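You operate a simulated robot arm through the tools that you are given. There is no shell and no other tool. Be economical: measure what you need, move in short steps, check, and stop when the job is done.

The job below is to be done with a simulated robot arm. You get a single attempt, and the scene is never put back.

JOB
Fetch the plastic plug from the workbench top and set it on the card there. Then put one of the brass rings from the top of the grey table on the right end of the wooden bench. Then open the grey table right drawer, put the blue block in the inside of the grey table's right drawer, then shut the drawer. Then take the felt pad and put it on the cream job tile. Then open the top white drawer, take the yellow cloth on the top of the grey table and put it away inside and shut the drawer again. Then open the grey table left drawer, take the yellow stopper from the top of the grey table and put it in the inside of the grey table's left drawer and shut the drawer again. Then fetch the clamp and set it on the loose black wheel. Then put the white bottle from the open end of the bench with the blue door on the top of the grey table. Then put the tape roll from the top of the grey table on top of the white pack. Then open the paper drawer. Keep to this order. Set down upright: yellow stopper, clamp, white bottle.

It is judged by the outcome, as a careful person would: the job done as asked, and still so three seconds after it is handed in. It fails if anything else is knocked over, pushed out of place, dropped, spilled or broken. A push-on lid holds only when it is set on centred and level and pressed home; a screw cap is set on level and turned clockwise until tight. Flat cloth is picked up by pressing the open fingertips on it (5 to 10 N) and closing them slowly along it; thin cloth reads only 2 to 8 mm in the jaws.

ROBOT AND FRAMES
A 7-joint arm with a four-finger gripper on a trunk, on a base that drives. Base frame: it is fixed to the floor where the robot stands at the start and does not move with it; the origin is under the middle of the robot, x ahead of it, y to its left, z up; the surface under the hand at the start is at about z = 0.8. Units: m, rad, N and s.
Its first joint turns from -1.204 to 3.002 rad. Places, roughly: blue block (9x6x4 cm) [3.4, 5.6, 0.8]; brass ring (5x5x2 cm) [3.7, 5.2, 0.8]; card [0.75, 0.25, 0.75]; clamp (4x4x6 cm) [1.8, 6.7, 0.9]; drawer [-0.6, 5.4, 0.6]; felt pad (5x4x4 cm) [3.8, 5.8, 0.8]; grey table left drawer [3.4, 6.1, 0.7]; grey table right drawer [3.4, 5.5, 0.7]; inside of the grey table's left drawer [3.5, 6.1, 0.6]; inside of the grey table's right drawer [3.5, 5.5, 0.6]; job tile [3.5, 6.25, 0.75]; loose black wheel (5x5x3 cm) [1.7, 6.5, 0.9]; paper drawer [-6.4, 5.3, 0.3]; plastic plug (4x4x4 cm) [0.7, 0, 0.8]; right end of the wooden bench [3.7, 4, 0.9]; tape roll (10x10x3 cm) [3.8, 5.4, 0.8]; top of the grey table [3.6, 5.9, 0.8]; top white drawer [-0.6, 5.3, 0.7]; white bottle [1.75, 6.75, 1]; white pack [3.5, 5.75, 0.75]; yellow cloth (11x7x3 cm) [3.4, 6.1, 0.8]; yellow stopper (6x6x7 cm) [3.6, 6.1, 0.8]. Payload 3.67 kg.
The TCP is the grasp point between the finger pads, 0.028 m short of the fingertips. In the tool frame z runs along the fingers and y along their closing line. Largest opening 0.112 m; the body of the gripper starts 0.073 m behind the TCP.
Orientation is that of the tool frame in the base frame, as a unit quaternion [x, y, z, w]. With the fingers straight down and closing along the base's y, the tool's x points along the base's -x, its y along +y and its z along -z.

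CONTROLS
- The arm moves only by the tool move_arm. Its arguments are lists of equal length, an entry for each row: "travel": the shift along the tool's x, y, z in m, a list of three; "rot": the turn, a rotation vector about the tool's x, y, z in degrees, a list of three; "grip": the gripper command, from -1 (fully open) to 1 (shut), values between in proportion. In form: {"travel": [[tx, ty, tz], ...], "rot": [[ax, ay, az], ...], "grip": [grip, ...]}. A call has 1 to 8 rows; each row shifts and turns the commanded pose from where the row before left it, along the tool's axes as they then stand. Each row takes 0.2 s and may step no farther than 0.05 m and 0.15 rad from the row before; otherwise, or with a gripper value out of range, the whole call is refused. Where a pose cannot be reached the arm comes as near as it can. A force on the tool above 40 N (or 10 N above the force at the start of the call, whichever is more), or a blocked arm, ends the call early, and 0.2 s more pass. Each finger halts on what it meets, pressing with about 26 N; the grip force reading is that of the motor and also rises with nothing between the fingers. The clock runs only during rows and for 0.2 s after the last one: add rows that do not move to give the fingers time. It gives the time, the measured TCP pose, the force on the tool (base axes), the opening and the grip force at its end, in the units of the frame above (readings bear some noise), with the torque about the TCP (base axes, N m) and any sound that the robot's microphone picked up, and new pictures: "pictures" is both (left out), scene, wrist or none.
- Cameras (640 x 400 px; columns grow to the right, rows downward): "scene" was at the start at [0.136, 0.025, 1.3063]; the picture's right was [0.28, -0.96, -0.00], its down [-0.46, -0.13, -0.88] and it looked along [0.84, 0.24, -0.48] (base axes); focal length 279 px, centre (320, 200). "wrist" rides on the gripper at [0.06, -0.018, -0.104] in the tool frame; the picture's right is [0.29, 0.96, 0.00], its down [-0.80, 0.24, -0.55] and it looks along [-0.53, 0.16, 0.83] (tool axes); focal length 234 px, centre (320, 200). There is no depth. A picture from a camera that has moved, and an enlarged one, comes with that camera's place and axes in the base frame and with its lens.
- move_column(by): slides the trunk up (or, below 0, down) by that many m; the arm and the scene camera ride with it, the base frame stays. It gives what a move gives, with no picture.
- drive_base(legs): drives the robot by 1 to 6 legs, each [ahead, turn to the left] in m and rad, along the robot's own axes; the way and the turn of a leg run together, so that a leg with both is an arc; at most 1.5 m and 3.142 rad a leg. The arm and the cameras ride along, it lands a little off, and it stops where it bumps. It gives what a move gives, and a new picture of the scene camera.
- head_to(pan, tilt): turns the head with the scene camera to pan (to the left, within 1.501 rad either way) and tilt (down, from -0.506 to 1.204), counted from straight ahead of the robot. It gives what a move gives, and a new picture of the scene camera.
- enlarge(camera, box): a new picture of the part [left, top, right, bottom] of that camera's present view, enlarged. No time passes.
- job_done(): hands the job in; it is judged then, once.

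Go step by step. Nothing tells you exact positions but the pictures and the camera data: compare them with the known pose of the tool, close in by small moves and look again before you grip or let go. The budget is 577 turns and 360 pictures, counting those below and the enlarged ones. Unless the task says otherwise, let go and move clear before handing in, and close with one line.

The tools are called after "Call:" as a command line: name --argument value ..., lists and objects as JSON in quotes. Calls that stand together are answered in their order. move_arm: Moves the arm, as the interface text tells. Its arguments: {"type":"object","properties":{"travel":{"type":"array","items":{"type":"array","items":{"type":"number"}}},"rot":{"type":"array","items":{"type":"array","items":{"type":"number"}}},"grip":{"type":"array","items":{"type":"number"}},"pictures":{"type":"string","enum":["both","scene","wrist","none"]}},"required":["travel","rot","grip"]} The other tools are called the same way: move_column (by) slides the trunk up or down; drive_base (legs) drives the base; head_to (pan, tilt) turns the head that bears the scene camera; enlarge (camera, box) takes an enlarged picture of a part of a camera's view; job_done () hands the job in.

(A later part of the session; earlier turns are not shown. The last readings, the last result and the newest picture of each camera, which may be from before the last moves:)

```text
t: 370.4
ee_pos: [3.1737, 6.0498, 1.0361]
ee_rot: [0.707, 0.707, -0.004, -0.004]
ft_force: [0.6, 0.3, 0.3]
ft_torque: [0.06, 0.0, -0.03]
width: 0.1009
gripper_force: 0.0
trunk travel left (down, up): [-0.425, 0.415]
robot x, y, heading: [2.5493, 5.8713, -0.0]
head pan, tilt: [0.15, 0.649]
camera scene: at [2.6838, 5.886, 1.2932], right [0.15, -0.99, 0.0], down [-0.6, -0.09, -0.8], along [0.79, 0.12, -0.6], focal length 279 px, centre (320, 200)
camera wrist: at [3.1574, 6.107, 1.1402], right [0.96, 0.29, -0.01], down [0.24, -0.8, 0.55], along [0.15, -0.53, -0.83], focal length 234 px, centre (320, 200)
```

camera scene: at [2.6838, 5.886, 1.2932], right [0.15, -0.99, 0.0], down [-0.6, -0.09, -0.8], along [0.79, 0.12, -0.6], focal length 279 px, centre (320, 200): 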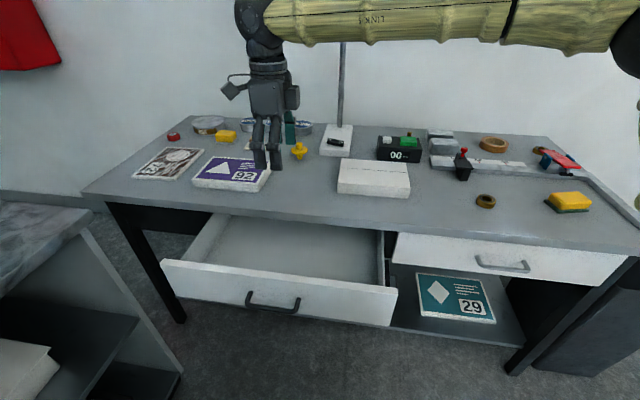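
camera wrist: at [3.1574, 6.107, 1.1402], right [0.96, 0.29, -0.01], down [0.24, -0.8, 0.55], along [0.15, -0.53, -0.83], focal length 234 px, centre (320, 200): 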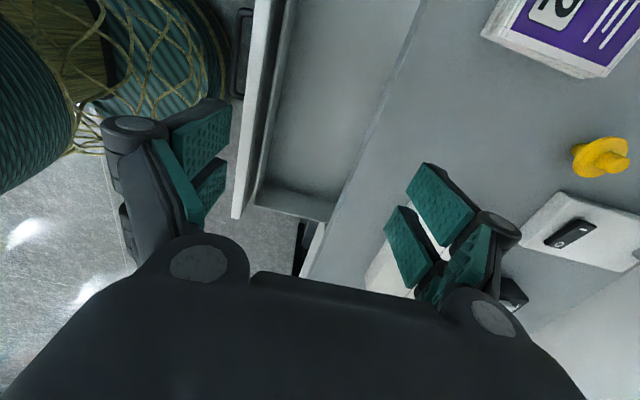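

The left drawer is open and empty. The stopper is at (3.558, 6.095), slightly beyond upright reach, so I'll grip with the hand tilted forward about its closing axis. First I'll turn the hand and move near.

Call:
move_arm --travel '[[0, 0, 0], [0, 0, 0], [0, 0, 0], [0, 0, 0], [0, 0, 0], [0, 0, 0], [0, 0, 0], [0, 0, 0]]' --rot '[[0, 0, -8.2], [0, 0, -8.2], [0, 0, -8.2], [0, 0, -8.2], [0, 0, -8.2], [0, 0, -8.2], [0, 0, -8.2], [0, 0, -8.2]]' --grip '[-0.6, -0.6, -0.6, -0.6, -0.6, -0.6, -0.6, -0.6]' --pictures "none"

Call:
move_arm --travel '[[0, 0, 0], [0, 0, 0], [0, 0, 0], [-0.045, 0.008, 0], [-0.045, 0.009, 0], [-0.045, 0.009, 0], [-0.045, 0.009, 0], [-0.045, 0.009, 0]]' --rot '[[0, 0, -8.2], [0, 0, -8.2], [0, 0, -8.0], [0, -5, 0], [0, -5, 0], [0, -5, 0], [0, -5, 0], [0, 0, 0]]' --grip '[-0.6, -0.6, -0.6, -0.6, -0.6, -0.6, -0.6, -0.6]' --pictures "both"

```text
t: 372.2
ee_pos: [3.1777, 6.0488, 1.0355]
ee_rot: [0.211, 0.978, -0.001, -0.004]
ft_force: [0.6, 0.5, -0.3]
ft_torque: [0.0, -0.02, -0.01]
width: 0.0894
gripper_force: 0.0
trunk travel left (down, up): [-0.425, 0.415]
robot x, y, heading: [2.549, 5.8708, 0.003]
head pan, tilt: [0.15, 0.649]
```

```text
t: 374.0
ee_pos: [3.3962, 6.0921, 1.0681]
ee_rot: [0.001, 0.986, -0.002, 0.167]
ft_force: [0.6, 0.0, 0.1]
ft_torque: [0.02, 0.02, 0.0]
width: 0.0897
gripper_force: 0.1
trunk travel left (down, up): [-0.425, 0.415]
robot x, y, heading: [2.5484, 5.8709, 0.004]
head pan, tilt: [0.15, 0.649]
camera scene: at [2.6845, 5.8866, 1.293], right [0.15, -0.99, 0.0], down [-0.6, -0.09, -0.8], along [0.79, 0.12, -0.61], focal length 279 px, centre (320, 200)
camera wrist: at [3.3061, 6.0728, 1.1464], right [-0.27, 0.96, -0.1], down [0.57, 0.24, 0.79], along [0.78, 0.16, -0.61], focal length 234 px, centre (320, 200)
```

scene: 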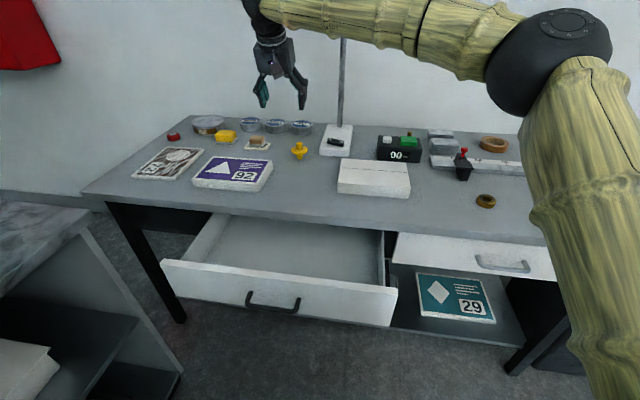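
wrist: 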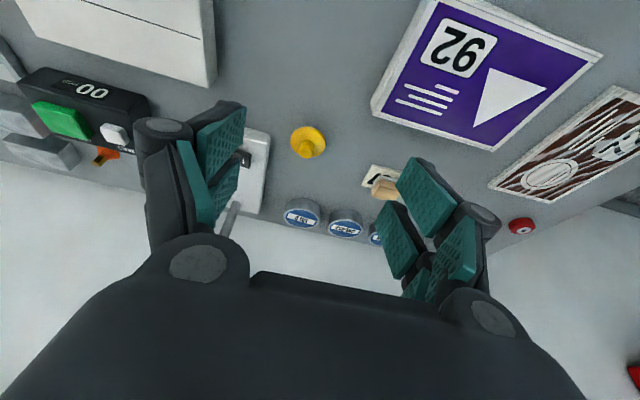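

The stopper is confirmed at (3.557, 6.092). I'm moving just above it.

Call:
move_arm --travel '[[-0.0226, 0, 0.0328], [-0.0226, 0, 0.0328], [-0.0226, 0, 0.0328], [-0.0226, 0, 0.0328], [-0.0226, 0, 0.0328], [0, 0, 0]]' --rot '[[0, 0, 0], [0, 0, 0], [0, 0, 0], [0, 0, 0], [0, 0, 0], [0, 0, 0]]' --grip '[-0.6, -0.6, -0.6, -0.6, -0.6, -0.6]' --pictures "both"

```text
t: 375.4
ee_pos: [3.5575, 6.0899, 0.9529]
ee_rot: [0.001, 0.986, -0.001, 0.168]
ft_force: [-0.1, 0.0, -0.6]
ft_torque: [-0.03, -0.02, -0.03]
width: 0.0897
gripper_force: 0.2
trunk travel left (down, up): [-0.425, 0.415]
robot x, y, heading: [2.547, 5.8712, 0.003]
head pan, tilt: [0.15, 0.649]
camera scene: at [2.684, 5.8859, 1.2932], right [0.15, -0.99, 0.0], down [-0.6, -0.09, -0.8], along [0.79, 0.12, -0.6], focal length 279 px, centre (320, 200)
camera wrist: at [3.4667, 6.0709, 1.0312], right [-0.27, 0.96, -0.1], down [0.57, 0.24, 0.79], along [0.78, 0.16, -0.61], focal length 234 px, centre (320, 200)
```

scene: 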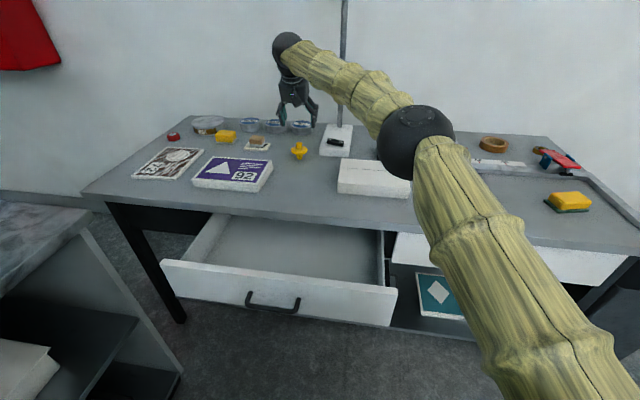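
wrist: 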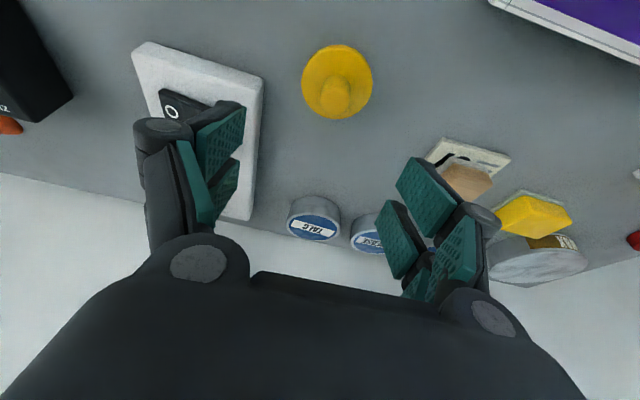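

The stopper is centred. I'm narrowing to 74 mm, descending and gripping the flange.

Call:
move_arm --travel '[[0.0134, 0.001, 0.0352], [0.0134, 0, 0.0352], [0.0134, 0, 0.0352], [0, 0, 0], [0, 0, 0], [0, 0, 0], [0, 0, 0]]' --rot '[[0, 0, 0], [0, 0, 0], [0, 0, 0], [0, 0, 0], [0, 0, 0], [0, 0, 0], [0, 0, 0]]' --grip '[-0.35, -0.32, -0.32, -0.32, 0.0, 0.2, 0.3]' --pictures "both"

```text
t: 377.0
ee_pos: [3.5536, 6.0902, 0.8398]
ee_rot: [0.001, 0.986, 0.0, 0.168]
ft_force: [1.7, 1.9, 4.2]
ft_torque: [0.02, -0.05, 0.05]
width: 0.0568
gripper_force: 25.5
trunk travel left (down, up): [-0.425, 0.415]
robot x, y, heading: [2.5533, 5.8729, 0.002]
head pan, tilt: [0.15, 0.649]
camera scene: at [2.6837, 5.8861, 1.2932], right [0.15, -0.99, 0.0], down [-0.6, -0.09, -0.8], along [0.79, 0.12, -0.6], focal length 279 px, centre (320, 200)
camera wrist: at [3.4627, 6.0707, 0.9194], right [-0.27, 0.96, -0.1], down [0.57, 0.24, 0.79], along [0.78, 0.16, -0.61], focal length 234 px, centre (320, 200)
```

scene: 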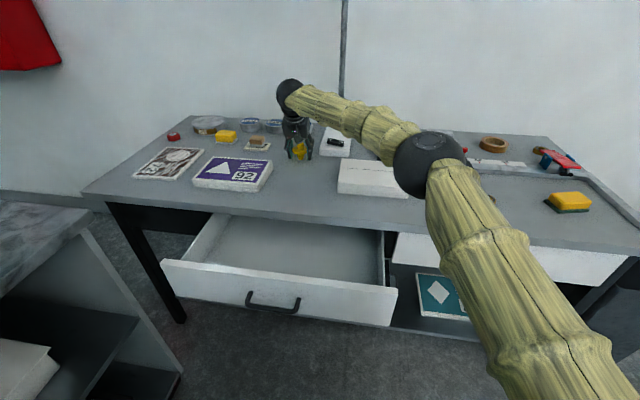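
wrist: 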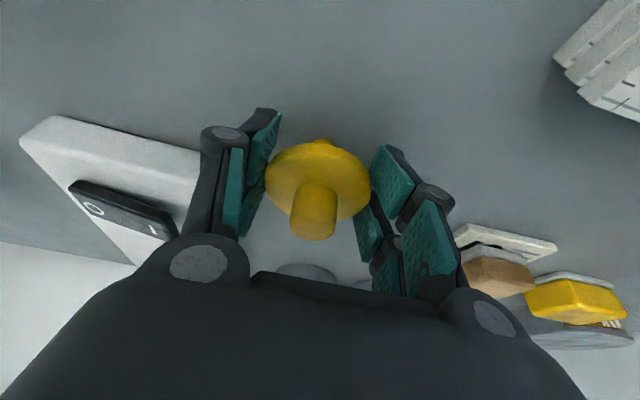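

The stopper's flange is gripped. I'm lifting it and carrying it back over the open drawer.

Call:
move_arm --travel '[[-0.0132, 0, -0.0378], [-0.0132, 0, -0.0378], [-0.0132, 0, -0.0378], [0.042, 0, -0.0147], [0.042, 0, -0.0147], [0.042, 0, -0.0147], [0.042, 0, -0.0147], [0.042, 0, -0.0147]]' --rot '[[0, 0, 0], [0, 0, 0], [0, 0, 0], [0, 0, 0], [0, 0, 0], [0, 0, 0], [0, 0, 0], [0, 0, 0]]' --grip '[0.3, 0.3, 0.3, 0.3, 0.3, 0.3, 0.3, 0.3]' --pictures "none"

Call:
move_arm --travel '[[0.042, 0, -0.0147], [0.042, 0, -0.0147], [0.042, 0, -0.0147], [0.042, 0, -0.0147], [0, 0, 0]]' --rot '[[0, 0, 0], [0, 0, 0], [0, 0, 0], [0, 0, 0], [0, 0, 0]]' --grip '[0.3, 0.3, 0.3, 0.3, 0.3]' --pictures "both"

```text
t: 378.8
ee_pos: [3.3307, 6.0902, 0.9633]
ee_rot: [0.001, 0.986, 0.0, 0.169]
ft_force: [-0.4, 0.4, -0.6]
ft_torque: [0.0, -0.02, 0.0]
width: 0.0568
gripper_force: 25.8
trunk travel left (down, up): [-0.425, 0.415]
robot x, y, heading: [2.5499, 5.8744, -0.0]
head pan, tilt: [0.15, 0.649]
```

```text
t: 380.0
ee_pos: [3.1549, 6.0935, 0.9578]
ee_rot: [0.001, 0.986, 0.0, 0.168]
ft_force: [0.6, -1.2, -0.8]
ft_torque: [0.01, 0.03, 0.0]
width: 0.0567
gripper_force: 26.0
trunk travel left (down, up): [-0.425, 0.415]
robot x, y, heading: [2.545, 5.8715, 0.003]
head pan, tilt: [0.15, 0.649]
camera scene: at [2.6842, 5.8858, 1.293], right [0.15, -0.99, 0.0], down [-0.6, -0.09, -0.8], along [0.79, 0.12, -0.6], focal length 279 px, centre (320, 200)
camera wrist: at [3.0642, 6.0744, 1.0358], right [-0.27, 0.96, -0.1], down [0.57, 0.24, 0.79], along [0.78, 0.16, -0.61], focal length 234 px, centre (320, 200)
```

scene: 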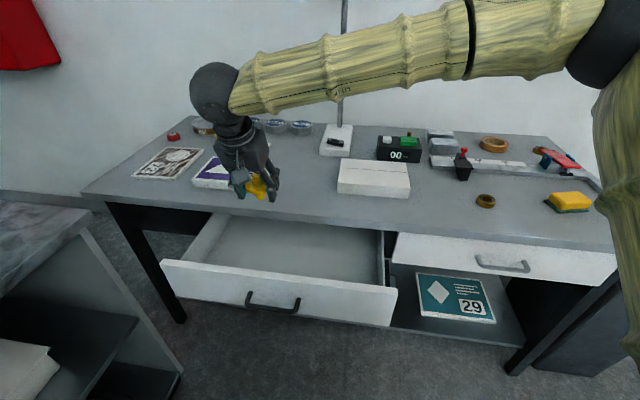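
wrist: 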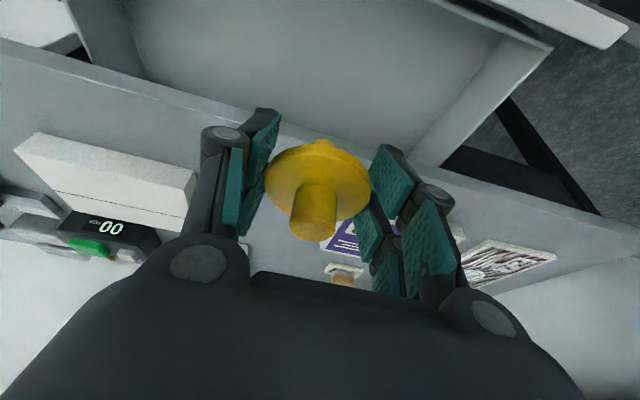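

It's over the drawer. I'm lowering vertically.

Call:
move_arm --travel '[[0.0137, 0, 0.0393], [0.0137, 0, 0.0393], [0.0137, 0, 0.0393], [0.0137, 0, 0.0393], [0.0137, 0, 0.0393], [0.0137, 0, 0.0393]]' --rot '[[0, 0, 0], [0, 0, 0], [0, 0, 0], [0, 0, 0], [0, 0, 0], [0, 0, 0]]' --grip '[0.3, 0.3, 0.3, 0.3, 0.3, 0.3]' --pictures "wrist"

```text
t: 381.4
ee_pos: [3.1556, 6.0917, 0.707]
ee_rot: [0.001, 0.986, -0.001, 0.168]
ft_force: [1.2, 0.0, -1.2]
ft_torque: [-0.03, 0.03, 0.02]
width: 0.0571
gripper_force: 26.1
trunk travel left (down, up): [-0.425, 0.415]
robot x, y, heading: [2.5499, 5.8702, -0.001]
head pan, tilt: [0.15, 0.649]
camera wrist: at [3.0642, 6.0721, 0.7854], right [-0.27, 0.96, -0.1], down [0.57, 0.24, 0.79], along [0.78, 0.16, -0.61], focal length 234 px, centre (320, 200)
```

wrist: 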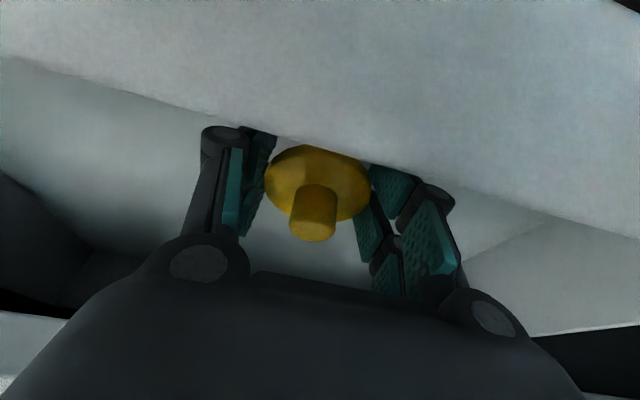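

The wrist camera is close to the front panel, so I'll shift 40 mm deeper before the final lowering.

Call:
move_arm --travel '[[-0.0189, 0, 0.0066], [-0.0189, 0, 0.0066], [0, 0, 0]]' --rot '[[0, 0, 0], [0, 0, 0], [0, 0, 0]]' --grip '[0.3, 0.3, 0.3]' --pictures "both"

```text
t: 382.2
ee_pos: [3.1962, 6.0909, 0.7078]
ee_rot: [0.001, 0.986, 0.0, 0.168]
ft_force: [-0.7, 0.6, -0.2]
ft_torque: [-0.01, 0.03, -0.04]
width: 0.0565
gripper_force: 25.8
trunk travel left (down, up): [-0.425, 0.415]
robot x, y, heading: [2.5503, 5.8735, -0.0]
head pan, tilt: [0.15, 0.649]
camera scene: at [2.684, 5.886, 1.2931], right [0.15, -0.99, 0.0], down [-0.6, -0.09, -0.8], along [0.79, 0.12, -0.6], focal length 279 px, centre (320, 200)
camera wrist: at [3.105, 6.0719, 0.7866], right [-0.27, 0.96, -0.1], down [0.57, 0.24, 0.79], along [0.78, 0.16, -0.61], focal length 234 px, centre (320, 200)
```

scene: 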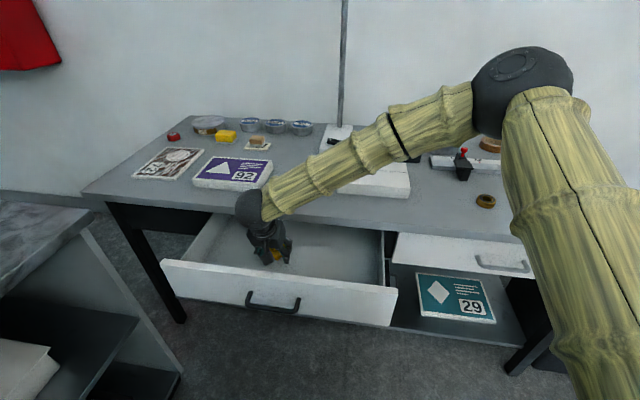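
wrist: 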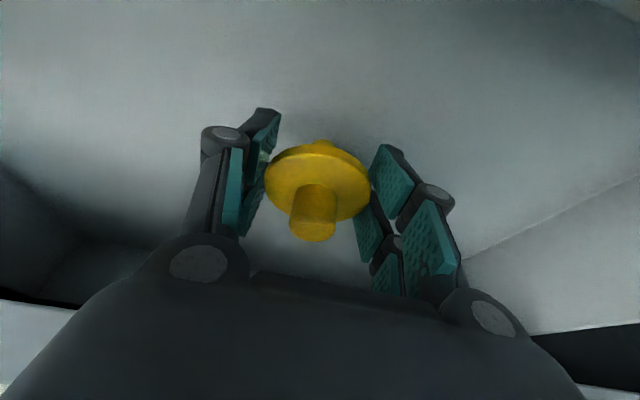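

Call:
move_arm --travel '[[0.0033, 0, 0.0094], [0.002, 0, 0.0057], [0.0013, 0, 0.0038], [0.0013, 0, 0.0038], [0.0013, 0, 0.0038], [0.0013, 0, 0.0038]]' --rot '[[0, 0, 0], [0, 0, 0], [0, 0, 0], [0, 0, 0], [0, 0, 0], [0, 0, 0]]' --grip '[0.3, 0.3, 0.3, 0.3, 0.3, 0.3]' --pictures "none"

```text
t: 383.3
ee_pos: [3.1975, 6.0931, 0.6903]
ee_rot: [0.002, 0.985, 0.002, 0.172]
ft_force: [1.1, -0.6, 19.2]
ft_torque: [-0.54, 1.18, -0.32]
width: 0.0566
gripper_force: 26.4
trunk travel left (down, up): [-0.425, 0.415]
robot x, y, heading: [2.5513, 5.8772, -0.001]
head pan, tilt: [0.15, 0.649]
stopped in row 5: the force on the tool passed its limit at 46 N (the readings are from after the stop); the commanded pose is now the measured one
```

Contact with the floor. I'm releasing slowly and rising vertically.

Call:
move_arm --travel '[[0, 0, 0], [0, 0, 0], [0, 0, 0], [-0.0132, 0, -0.0378], [-0.0132, 0, -0.0378], [-0.0132, 0, -0.0378], [-0.0132, 0, -0.0378], [-0.0132, 0, -0.0378]]' --rot '[[0, 0, 0], [0, 0, 0], [0, 0, 0], [0, 0, 0], [0, 0, 0], [0, 0, 0], [0, 0, 0], [0, 0, 0]]' --grip '[0.1, -0.1, -0.35, -0.35, -0.35, -0.35, -0.35, -0.35]' --pictures "both"

```text
t: 385.1
ee_pos: [3.1948, 6.0944, 0.8861]
ee_rot: [0.001, 0.985, 0.001, 0.17]
ft_force: [-1.2, -0.2, -0.5]
ft_torque: [0.0, -0.01, 0.01]
width: 0.0756
gripper_force: 0.1
trunk travel left (down, up): [-0.425, 0.415]
robot x, y, heading: [2.5536, 5.8716, -0.0]
head pan, tilt: [0.15, 0.649]
camera scene: at [2.6836, 5.8858, 1.2931], right [0.15, -0.99, 0.0], down [-0.6, -0.09, -0.8], along [0.79, 0.12, -0.6], focal length 279 px, centre (320, 200)
camera wrist: at [3.1035, 6.0753, 0.965], right [-0.27, 0.96, -0.09], down [0.57, 0.24, 0.79], along [0.78, 0.16, -0.61], focal length 234 px, centre (320, 200)
```

scene: 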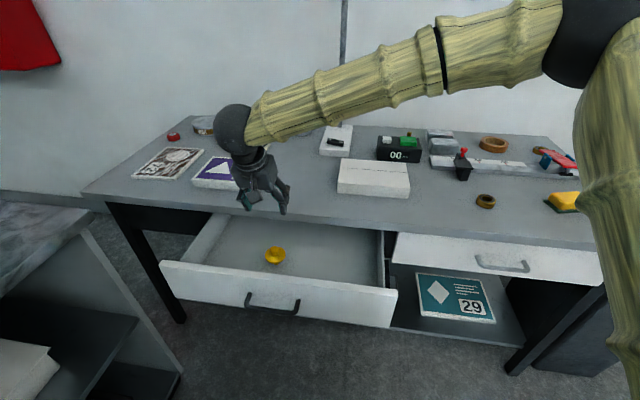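
wrist: 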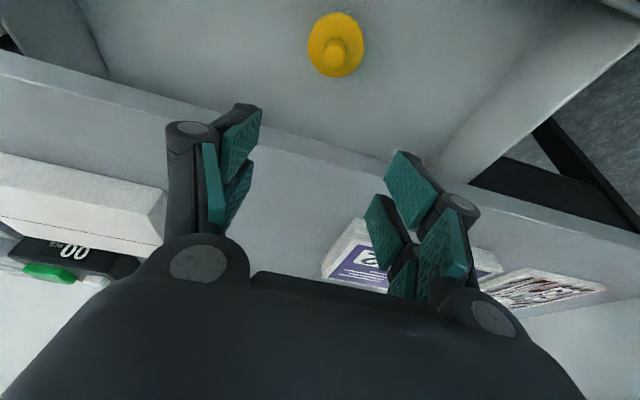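

Call:
enlarge --camera "scene" --box '[230, 225, 326, 285]'

Call:
enlarge --camera "wrist" --box '[260, 0, 420, 100]'

```text
6.67 times, centred on (278, 255) of scene
camera zoom: at [2.6836, 5.8858, 1.2931], right [0.15, -0.99, 0.0], down [-0.6, -0.09, -0.8], along [0.79, 0.12, -0.6], focal length 1861 px, centre (600, -167)
```

zoom: 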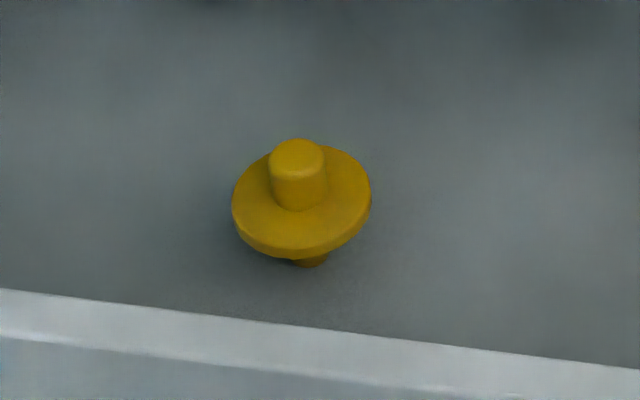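

```text
4.00 times, centred on (340, 50) of wrist
camera zoom: at [3.1035, 6.0753, 0.965], right [-0.27, 0.96, -0.09], down [0.57, 0.24, 0.79], along [0.78, 0.16, -0.61], focal length 937 px, centre (240, 800)
```

zoom: 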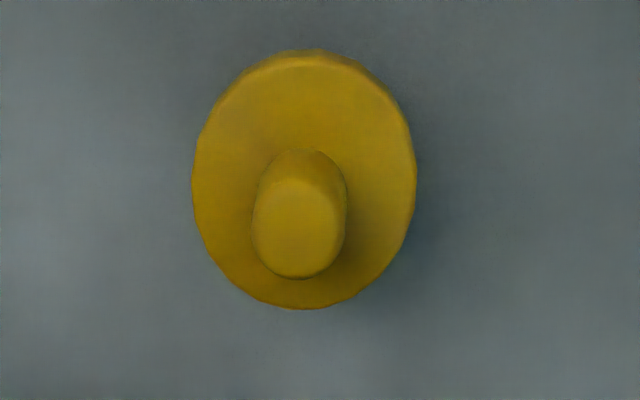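

It stands upright on the drawer floor. I'm straightening the hand, closing it and moving in front of the handle, then I'll push very slowly so it doesn't topple.

Call:
move_arm --travel '[[0, 0, -0.04], [0.02, 0, -0.04], [0.04, -0.01, 0], [0.045, -0.01, 0], [0.045, -0.01, 0], [0.045, -0.01, 0], [0.045, 0, 0], [0, 0, 0]]' --rot '[[0, 0, 0], [0, 5, 0], [0, 5, 0], [0, 5, 0], [0, 5, 0], [0, 0, 0], [0, 0, 0], [0, 0, 0]]' --grip '[-0.35, -0.35, 0, 0.5, 1, 1, 1, 1]' --pictures "none"

```text
t: 386.9
ee_pos: [2.9327, 6.053, 0.9344]
ee_rot: [0.0, 1.0, 0.002, -0.003]
ft_force: [0.7, -0.7, 0.2]
ft_torque: [-0.03, 0.02, -0.02]
width: 0.0
gripper_force: 26.3
trunk travel left (down, up): [-0.425, 0.415]
robot x, y, heading: [2.553, 5.8736, 0.001]
head pan, tilt: [0.15, 0.649]
```

Call:
move_arm --travel '[[0, 0, 0.045], [0, 0, 0.045], [0, 0, 0.045], [0, 0, 0.045], [0, 0, 0.042], [0, 0, 0]]' --rot '[[0, 0, 0], [0, 0, 0], [0, 0, 0], [0, 0, 0], [0, 0, 0], [0, 0, 0]]' --grip '[1, 1, 1, 1, 1, 1]' --pictures "scene"

Call:
move_arm --travel '[[-0.015, 0, 0], [-0.015, 0, 0], [-0.01, 0, 0], [-0.008, 0, 0], [-0.006, 0, 0], [-0.006, 0, 0], [-0.007, 0, 0], [-0.008, 0, 0]]' --rot '[[0, 0, 0], [0, 0, 0], [0, 0, 0], [0, 0, 0], [0, 0, 0], [0, 0, 0], [0, 0, 0], [0, 0, 0]]' --grip '[1, 1, 1, 1, 1, 1, 1, 1]' --pictures "none"

```text
t: 388.3
ee_pos: [2.931, 6.0544, 0.7134]
ee_rot: [0.001, 1.0, 0.002, -0.003]
ft_force: [-0.1, -0.6, 0.0]
ft_torque: [0.0, 0.01, 0.03]
width: 0.0001
gripper_force: 26.4
trunk travel left (down, up): [-0.425, 0.415]
robot x, y, heading: [2.55, 5.8735, 0.001]
head pan, tilt: [0.15, 0.649]
camera scene: at [2.6841, 5.8859, 1.2931], right [0.15, -0.99, 0.0], down [-0.6, -0.09, -0.8], along [0.79, 0.12, -0.6], focal length 279 px, centre (320, 200)
```

scene: 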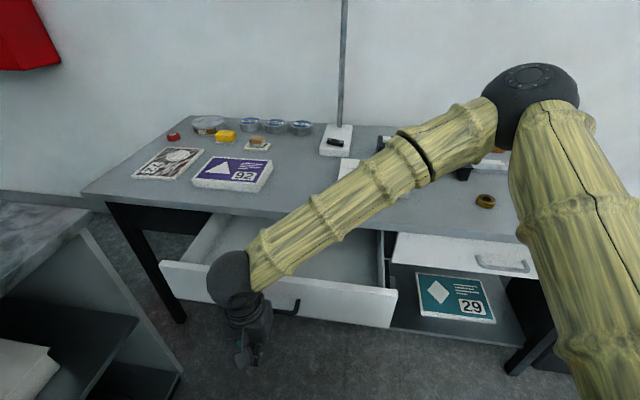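

```text
t: 390.1
ee_pos: [3.0052, 6.0553, 0.714]
ee_rot: [0.002, 1.0, 0.002, -0.003]
ft_force: [0.1, -0.6, 0.5]
ft_torque: [-0.01, 0.02, -0.01]
width: 0.0
gripper_force: 26.2
trunk travel left (down, up): [-0.425, 0.415]
robot x, y, heading: [2.5501, 5.8746, -0.001]
head pan, tilt: [0.15, 0.649]
```

Call:
move_arm --travel '[[-0.006, 0, 0], [-0.007, 0, 0], [-0.008, 0, 0], [-0.009, 0, 0], [-0.009, 0, 0], [-0.009, 0, 0], [-0.008, 0, 0], [-0.005, 0, 0]]' --rot '[[0, 0, 0], [0, 0, 0], [0, 0, 0], [0, 0, 0], [0, 0, 0], [0, 0, 0], [0, 0, 0], [0, 0, 0]]' --grip '[1, 1, 1, 1, 1, 1, 1, 1]' --pictures "wrist"

Call:
move_arm --travel '[[-0.005, 0, 0], [-0.007, 0, 0], [-0.009, 0, 0], [-0.01, 0, 0], [-0.01, 0, 0], [-0.01, 0, 0], [-0.008, 0, 0], [-0.005, 0, 0]]' --rot '[[0, 0, 0], [0, 0, 0], [0, 0, 0], [0, 0, 0], [0, 0, 0], [0, 0, 0], [0, 0, 0], [0, 0, 0]]' --grip '[1, 1, 1, 1, 1, 1, 1, 1]' --pictures "none"

```text
t: 391.9
ee_pos: [3.0675, 6.0528, 0.7133]
ee_rot: [0.001, 1.0, 0.001, -0.004]
ft_force: [-0.4, -0.8, -0.2]
ft_torque: [-0.03, 0.01, 0.04]
width: 0.0001
gripper_force: 26.2
trunk travel left (down, up): [-0.425, 0.415]
robot x, y, heading: [2.5495, 5.871, -0.006]
head pan, tilt: [0.15, 0.649]
camera wrist: at [3.0081, 6.0329, 0.8182], right [-0.29, 0.96, 0.01], down [0.8, 0.24, 0.55], along [0.52, 0.16, -0.84], focal length 234 px, centre (320, 200)
```

wrist: 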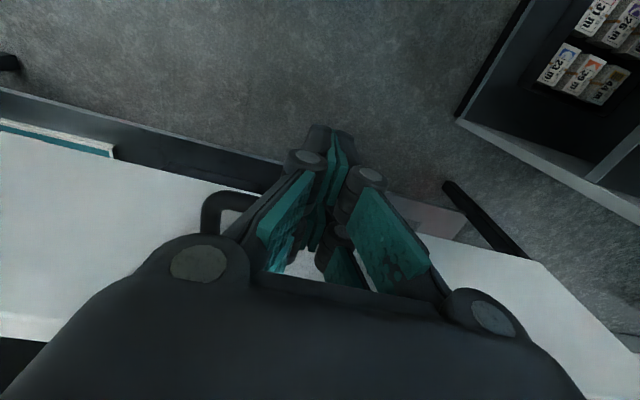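

```text
t: 393.7
ee_pos: [3.1303, 6.0533, 0.7132]
ee_rot: [0.001, 1.0, 0.002, -0.003]
ft_force: [-0.4, 0.3, -0.3]
ft_torque: [0.02, 0.03, 0.0]
width: 0.0
gripper_force: 26.1
trunk travel left (down, up): [-0.425, 0.415]
robot x, y, heading: [2.5479, 5.8768, 0.0]
head pan, tilt: [0.15, 0.649]
```

Call:
move_arm --travel '[[-0.005, 0, 0], [-0.007, 0, 0], [-0.008, 0, 0], [-0.008, 0, 0], [-0.008, 0, 0], [-0.008, 0, 0], [-0.007, 0, 0], [-0.005, 0, 0]]' --rot '[[0, 0, 0], [0, 0, 0], [0, 0, 0], [0, 0, 0], [0, 0, 0], [0, 0, 0], [0, 0, 0], [0, 0, 0]]' --grip '[1, 1, 1, 1, 1, 1, 1, 1]' --pictures "scene"

Call:
move_arm --travel '[[-0.004, 0, 0], [-0.004, 0, 0], [-0.004, 0, 0], [-0.004, 0, 0], [-0.004, 0, 0], [-0.004, 0, 0], [-0.004, 0, 0]]' --rot '[[0, 0, 0], [0, 0, 0], [0, 0, 0], [0, 0, 0], [0, 0, 0], [0, 0, 0], [0, 0, 0]]' --grip '[1, 1, 1, 1, 1, 1, 1]' --pictures "none"

```text
t: 395.5
ee_pos: [3.1874, 6.055, 0.7108]
ee_rot: [0.001, 1.0, 0.002, -0.004]
ft_force: [-0.6, -0.6, -0.1]
ft_torque: [-0.01, 0.05, -0.03]
width: 0.0001
gripper_force: 25.8
trunk travel left (down, up): [-0.425, 0.415]
robot x, y, heading: [2.5515, 5.8755, 0.001]
head pan, tilt: [0.15, 0.649]
camera scene: at [2.6841, 5.8859, 1.2931], right [0.15, -0.99, 0.0], down [-0.6, -0.09, -0.8], along [0.79, 0.12, -0.6], focal length 279 px, centre (320, 200)
```

scene: 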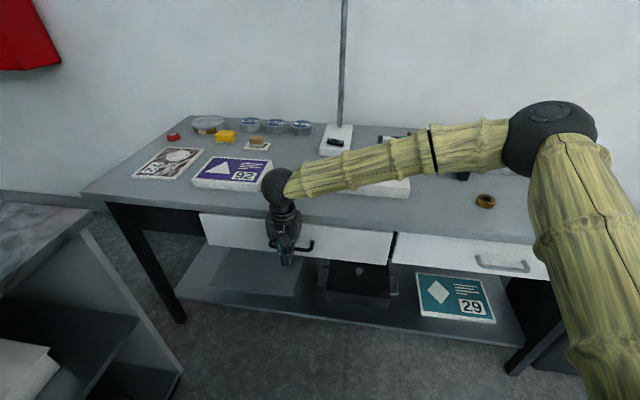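

```text
t: 396.9
ee_pos: [3.2023, 6.0551, 0.7107]
ee_rot: [-0.001, 1.0, -0.001, -0.008]
ft_force: [-9.0, 0.9, -0.6]
ft_torque: [-0.13, 0.08, -0.02]
width: 0.0
gripper_force: 35.9
trunk travel left (down, up): [-0.425, 0.415]
robot x, y, heading: [2.5461, 5.8728, 0.002]
head pan, tilt: [0.15, 0.649]
stopped in row 6: the force on the tool passed its limit at 46 N (the readings are from after the stop); the commanded pose is now the measured one
```

The left drawer is shut. I'm backing off, raising the arm and driving over to the blue-door bench for the clamp.

Call:
move_arm --travel '[[0.03, 0, 0], [0.045, 0, 0], [0.045, 0, 0], [0, 0, -0.05], [0, 0, -0.05], [0, 0, -0.05], [0, 0, -0.05], [0, 0, -0.05]]' --rot '[[0, 0, 0], [0, 0, 0], [0, 0, 0], [0, 0, 0], [0, 0, 0], [0, 0, 0], [0, 0, 0], [0, 0, 0]]' --grip '[1, 1, 1, 0.5, 0, -0.2, -0.2, -0.2]' --pictures "none"

Call:
move_arm --travel '[[0, 0, -0.05], [0, 0, -0.05], [0, 0, -0.05], [0, 0, -0.05]]' --rot '[[0, 0, 0], [0, 0, 0], [0, 0, 0], [0, 0, 0]]' --grip '[-0.2, -0.2, -0.2, -0.2]' --pictures "scene"

Call:
drive_base --legs '[[-0.7, 0], [0, 1.571]]'

Call:
head_to --pan 0.1 --tilt 0.5

```text
t: 398.7
ee_pos: [3.0862, 6.0555, 0.9635]
ee_rot: [0.0, 1.0, 0.0, -0.007]
ft_force: [-0.7, 0.2, -0.4]
ft_torque: [-0.01, 0.02, 0.01]
width: 0.0674
gripper_force: 0.1
trunk travel left (down, up): [-0.425, 0.415]
robot x, y, heading: [2.5507, 5.8739, 0.001]
head pan, tilt: [0.15, 0.649]
```

```text
t: 399.7
ee_pos: [3.0901, 6.0581, 1.1632]
ee_rot: [-0.001, 1.0, 0.0, -0.006]
ft_force: [0.2, -0.7, 0.1]
ft_torque: [-0.01, 0.0, -0.03]
width: 0.0672
gripper_force: 0.1
trunk travel left (down, up): [-0.425, 0.415]
robot x, y, heading: [2.5505, 5.874, 0.003]
head pan, tilt: [0.15, 0.649]
camera scene: at [2.6829, 5.886, 1.2931], right [0.15, -0.99, 0.0], down [-0.6, -0.09, -0.8], along [0.79, 0.12, -0.6], focal length 279 px, centre (320, 200)
```

scene: 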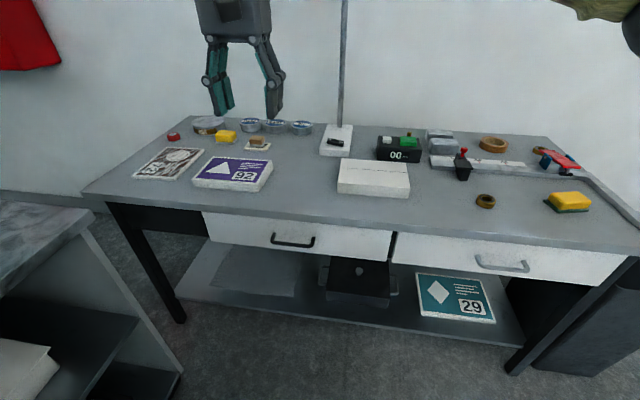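

```text
t: 407.5
ee_pos: [1.6288, 6.4072, 1.1631]
ee_rot: [0.72, -0.694, 0.005, 0.004]
ft_force: [-0.2, 0.1, 0.7]
ft_torque: [0.0, -0.03, -0.02]
width: 0.0673
gripper_force: 0.0
trunk travel left (down, up): [-0.425, 0.415]
robot x, y, heading: [1.8341, 5.8756, 1.611]
head pan, tilt: [0.15, 0.649]
camera scene: at [1.8124, 6.0078, 1.2931], right [0.98, 0.19, 0.0], down [0.11, -0.59, -0.8], along [-0.15, 0.78, -0.6], focal length 279 px, centre (320, 200)
```

scene: 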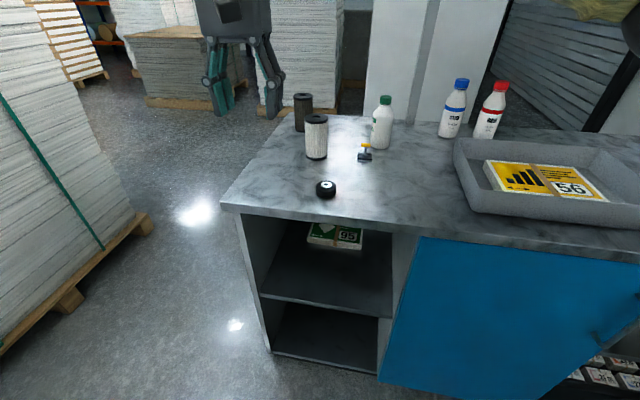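

```text
t: 408.2
ee_pos: [1.6287, 6.4061, 1.1619]
ee_rot: [0.72, -0.694, 0.006, 0.005]
ft_force: [0.7, -0.5, 0.7]
ft_torque: [0.0, -0.02, 0.03]
width: 0.0672
gripper_force: 0.1
trunk travel left (down, up): [-0.425, 0.415]
robot x, y, heading: [1.83, 5.868, 1.607]
head pan, tilt: [0.099, 0.499]
camera scene: at [1.8164, 6.0127, 1.3064], right [0.99, 0.14, 0.0], down [0.06, -0.47, -0.88], along [-0.12, 0.87, -0.48], focal length 279 px, centre (320, 200)
```

scene: 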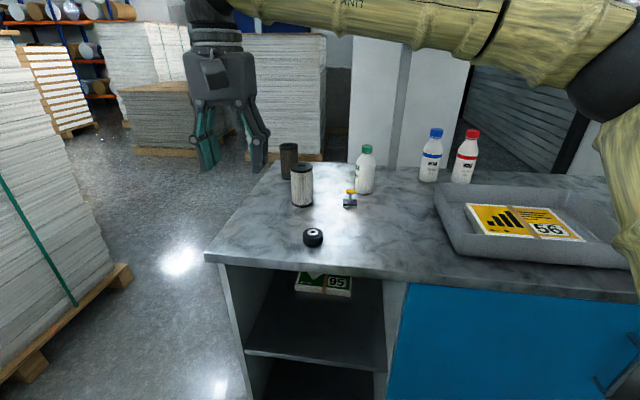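

Call:
enlarge --camera "scene" --box '[270, 135, 430, 255]'

```text
3.33 times, centred on (350, 195) of scene
camera zoom: at [1.8164, 6.0127, 1.3064], right [0.99, 0.14, 0.0], down [0.06, -0.47, -0.88], along [-0.12, 0.87, -0.48], focal length 930 px, centre (220, 217)
```

zoom: 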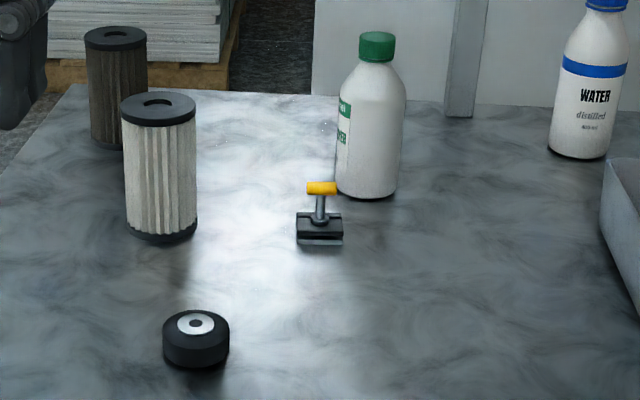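

The clamp (dark base, yellow T-handle) is at about (1.81, 6.73), the wheel lies flat at (1.725, 6.55), and the green-capped white bottle stands behind. I'm moving the hand in for a wrist view.

Call:
move_arm --travel '[[0, 0, 0], [-0.0355, -0.0268, 0.005], [-0.0355, -0.0268, 0.005], [-0.0355, -0.0268, 0.005], [-0.0355, -0.0268, 0.005], [-0.0355, -0.0268, 0.005], [-0.0355, -0.0268, 0.005]]' --rot '[[0, 0, 2.1], [0, 0, 0], [0, 0, 0], [0, 0, 0], [0, 0, 0], [0, 0, 0], [0, 0, 0]]' --grip '[-0.2, -0.2, -0.2, -0.2, -0.2, -0.2, -0.2]' --pictures "both"

```text
t: 409.8
ee_pos: [1.7923, 6.6231, 1.1273]
ee_rot: [-0.707, 0.708, -0.006, -0.005]
ft_force: [0.2, 0.9, 0.1]
ft_torque: [-0.01, 0.03, 0.02]
width: 0.067
gripper_force: 0.0
trunk travel left (down, up): [-0.425, 0.415]
robot x, y, heading: [1.8321, 5.8764, 1.607]
head pan, tilt: [0.099, 0.499]
camera scene: at [1.8173, 6.0134, 1.3064], right [0.99, 0.14, 0.0], down [0.06, -0.47, -0.88], along [-0.12, 0.87, -0.48], focal length 279 px, centre (320, 200)
camera wrist: at [1.8116, 6.5643, 1.2334], right [-0.96, -0.29, 0.0], down [-0.24, 0.81, 0.54], along [-0.16, 0.52, -0.84], focal length 234 px, centre (320, 200)
```

scene: 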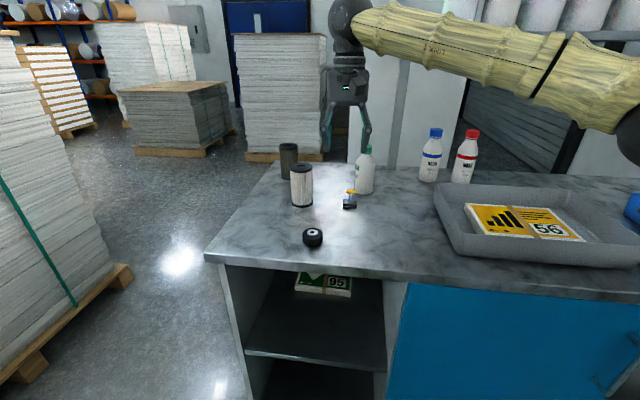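
wrist: 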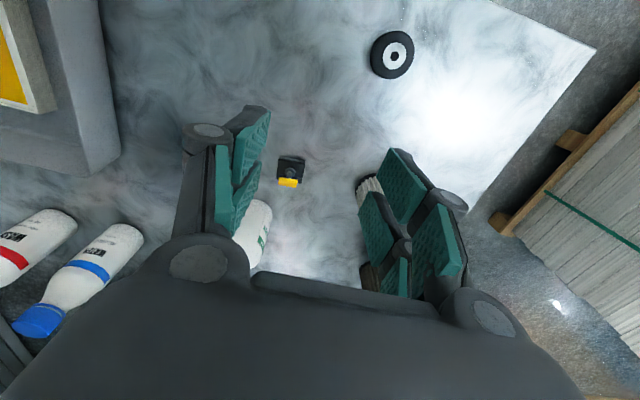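

Triangulated: bench top z≈0.90, clamp base at (1.808, 6.721), wheel at (1.732, 6.546). I'm moving over the clamp.

Call:
move_arm --travel '[[-0.0327, -0.0053, 0.0323], [-0.0327, -0.0053, 0.0323], [-0.0327, -0.0053, 0.0323], [0, 0, 0]]' --rot '[[0, 0, 0], [0, 0, 0], [0, 0, 0], [0, 0, 0]]' --grip '[-0.2, -0.2, -0.2, -0.2]' --pictures "both"

Call:
enlarge --camera "wrist" --box '[220, 60, 420, 185]'

```text
t: 410.8
ee_pos: [1.8052, 6.7163, 1.0298]
ee_rot: [0.707, -0.707, 0.005, 0.005]
ft_force: [-0.7, 0.2, 0.4]
ft_torque: [0.0, -0.01, 0.0]
width: 0.0671
gripper_force: 0.1
trunk travel left (down, up): [-0.425, 0.415]
robot x, y, heading: [1.8348, 5.8713, 1.607]
head pan, tilt: [0.099, 0.499]
camera scene: at [1.8163, 6.0122, 1.3066], right [0.99, 0.14, 0.0], down [0.06, -0.47, -0.88], along [-0.12, 0.87, -0.48], focal length 279 px, centre (320, 200)
camera wrist: at [1.8228, 6.6564, 1.1344], right [-0.96, -0.29, 0.0], down [-0.24, 0.8, 0.54], along [-0.16, 0.52, -0.84], focal length 234 px, centre (320, 200)
```

scene: 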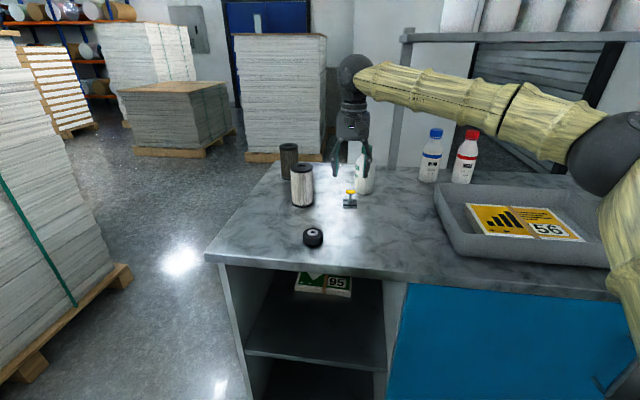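
wrist: 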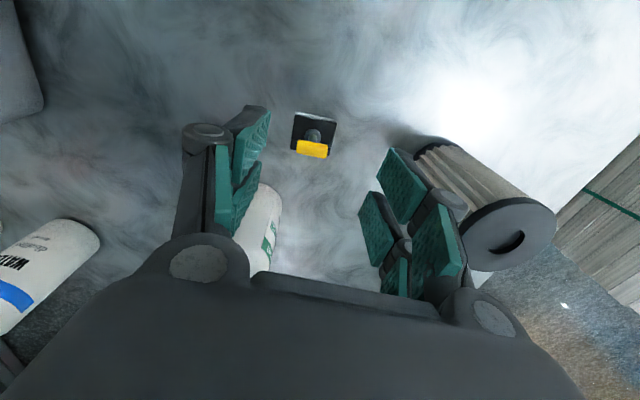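

```text
3.20 times, centred on (320, 122) of wrist
camera zoom: at [1.8228, 6.6564, 1.1344], right [-0.96, -0.29, 0.0], down [-0.24, 0.8, 0.54], along [-0.16, 0.52, -0.84], focal length 749 px, centre (320, 448)
```

zoom: 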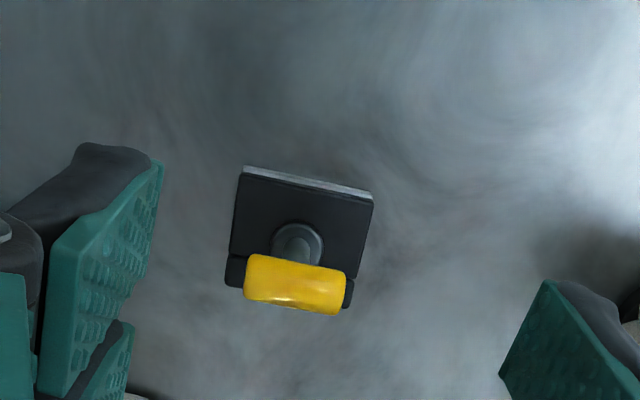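

The clamp base is centred at (1.809, 6.722) and turned about 6.5°. I'm aligning, descending and gripping the base sides.

Call:
move_arm --travel '[[-0.0057, -0.004, 0], [0, 0, 0.035], [0, 0, 0.035], [0, 0, 0.027], [0, 0, 0], [0, 0, 0], [0, 0, 0], [0, 0, 0]]' --rot '[[0, 0, -6.5], [0, 0, 0], [0, 0, 0], [0, 0, 0], [0, 0, 0], [0, 0, 0], [0, 0, 0], [0, 0, 0]]' --grip '[-0.1, -0.1, -0.1, -0.1, -0.1, 0.2, 0.5, 0.5]' --pictures "both"

```text
t: 412.6
ee_pos: [1.8107, 6.7211, 0.9358]
ee_rot: [0.747, -0.665, 0.004, 0.005]
ft_force: [-0.3, -0.1, 0.9]
ft_torque: [0.02, 0.03, 0.0]
width: 0.0394
gripper_force: 25.9
trunk travel left (down, up): [-0.425, 0.415]
robot x, y, heading: [1.8309, 5.8734, 1.606]
head pan, tilt: [0.099, 0.499]
camera scene: at [1.8166, 6.0128, 1.3064], right [0.99, 0.14, 0.0], down [0.06, -0.47, -0.88], along [-0.12, 0.87, -0.48], focal length 279 px, centre (320, 200)
camera wrist: at [1.8353, 6.664, 1.0403], right [-0.92, -0.4, 0.01], down [-0.33, 0.77, 0.54], along [-0.22, 0.5, -0.84], focal length 234 px, centre (320, 200)
```

scene: 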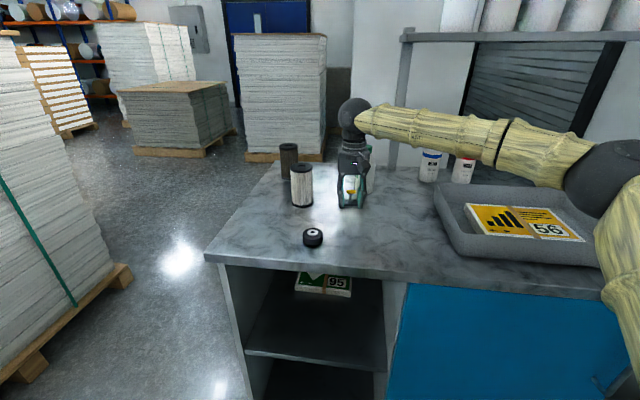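
wrist: 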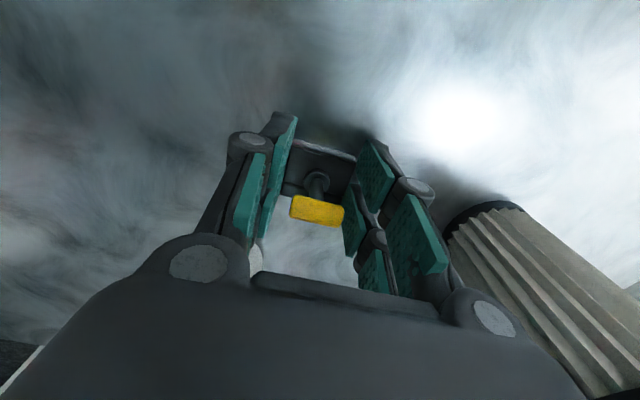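

The clamp is held (39 mm). I'm lifting it and moving over the wheel.

Call:
move_arm --travel '[[0, 0, -0.03], [0, 0, -0.045], [0, 0, -0.03], [0.033, 0.0198, 0], [0.033, 0.0198, 0], [0.033, 0.0198, 0], [0.033, 0.0198, 0], [0.033, 0.0198, 0]]' --rot '[[0, 0, 0], [0, 0, 0], [0, 0, 0], [0, 0, 0], [0, 0, 0], [0, 0, 0], [0, 0, 0], [0, 0, 0]]' --grip '[0.5, 0.5, 0.5, 0.5, 0.5, 0.5, 0.5, 0.5]' --pictures "both"

Call:
enlarge --camera "scene" --box '[270, 170, 370, 260]'

```text
t: 414.4
ee_pos: [1.7312, 6.5446, 1.04]
ee_rot: [0.746, -0.666, 0.004, 0.006]
ft_force: [-0.9, 0.1, -0.8]
ft_torque: [-0.04, -0.03, -0.01]
width: 0.0393
gripper_force: 25.6
trunk travel left (down, up): [-0.425, 0.415]
robot x, y, heading: [1.8308, 5.8712, 1.611]
head pan, tilt: [0.099, 0.499]
camera scene: at [1.8161, 6.0124, 1.3065], right [0.99, 0.14, 0.0], down [0.07, -0.47, -0.88], along [-0.12, 0.87, -0.48], focal length 279 px, centre (320, 200)
camera wrist: at [1.757, 6.4876, 1.1457], right [-0.92, -0.39, 0.0], down [-0.33, 0.77, 0.54], along [-0.22, 0.5, -0.84], focal length 234 px, centre (320, 200)
```

scene: 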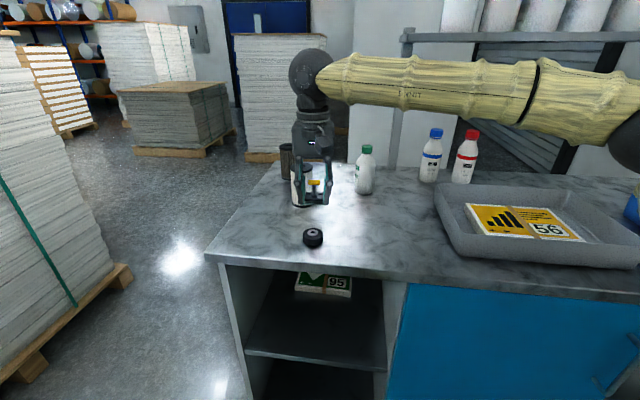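
wrist: 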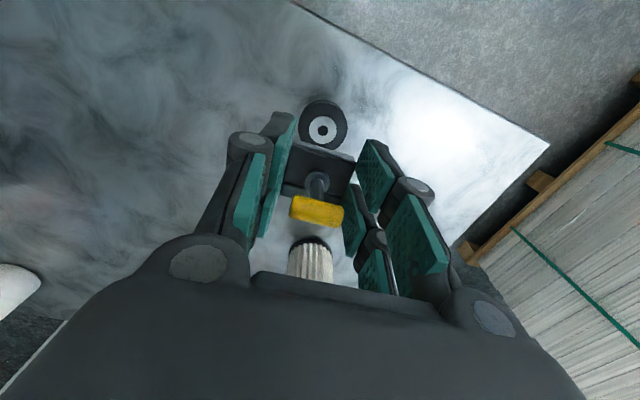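

```text
4.44 times, centred on (320, 215) of scene
camera zoom: at [1.8161, 6.0124, 1.3065], right [0.99, 0.14, 0.0], down [0.07, -0.47, -0.88], along [-0.12, 0.87, -0.48], focal length 1241 px, centre (320, 133)
```

zoom: 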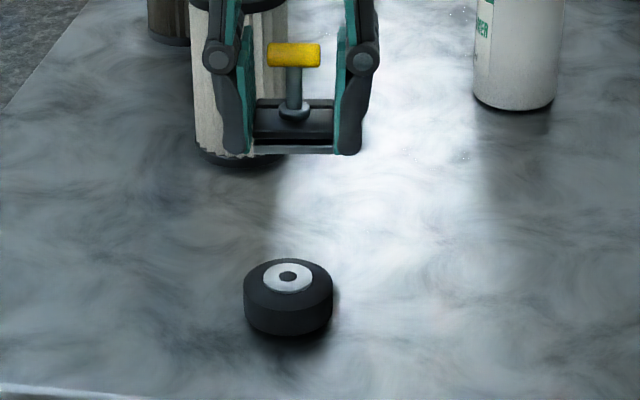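

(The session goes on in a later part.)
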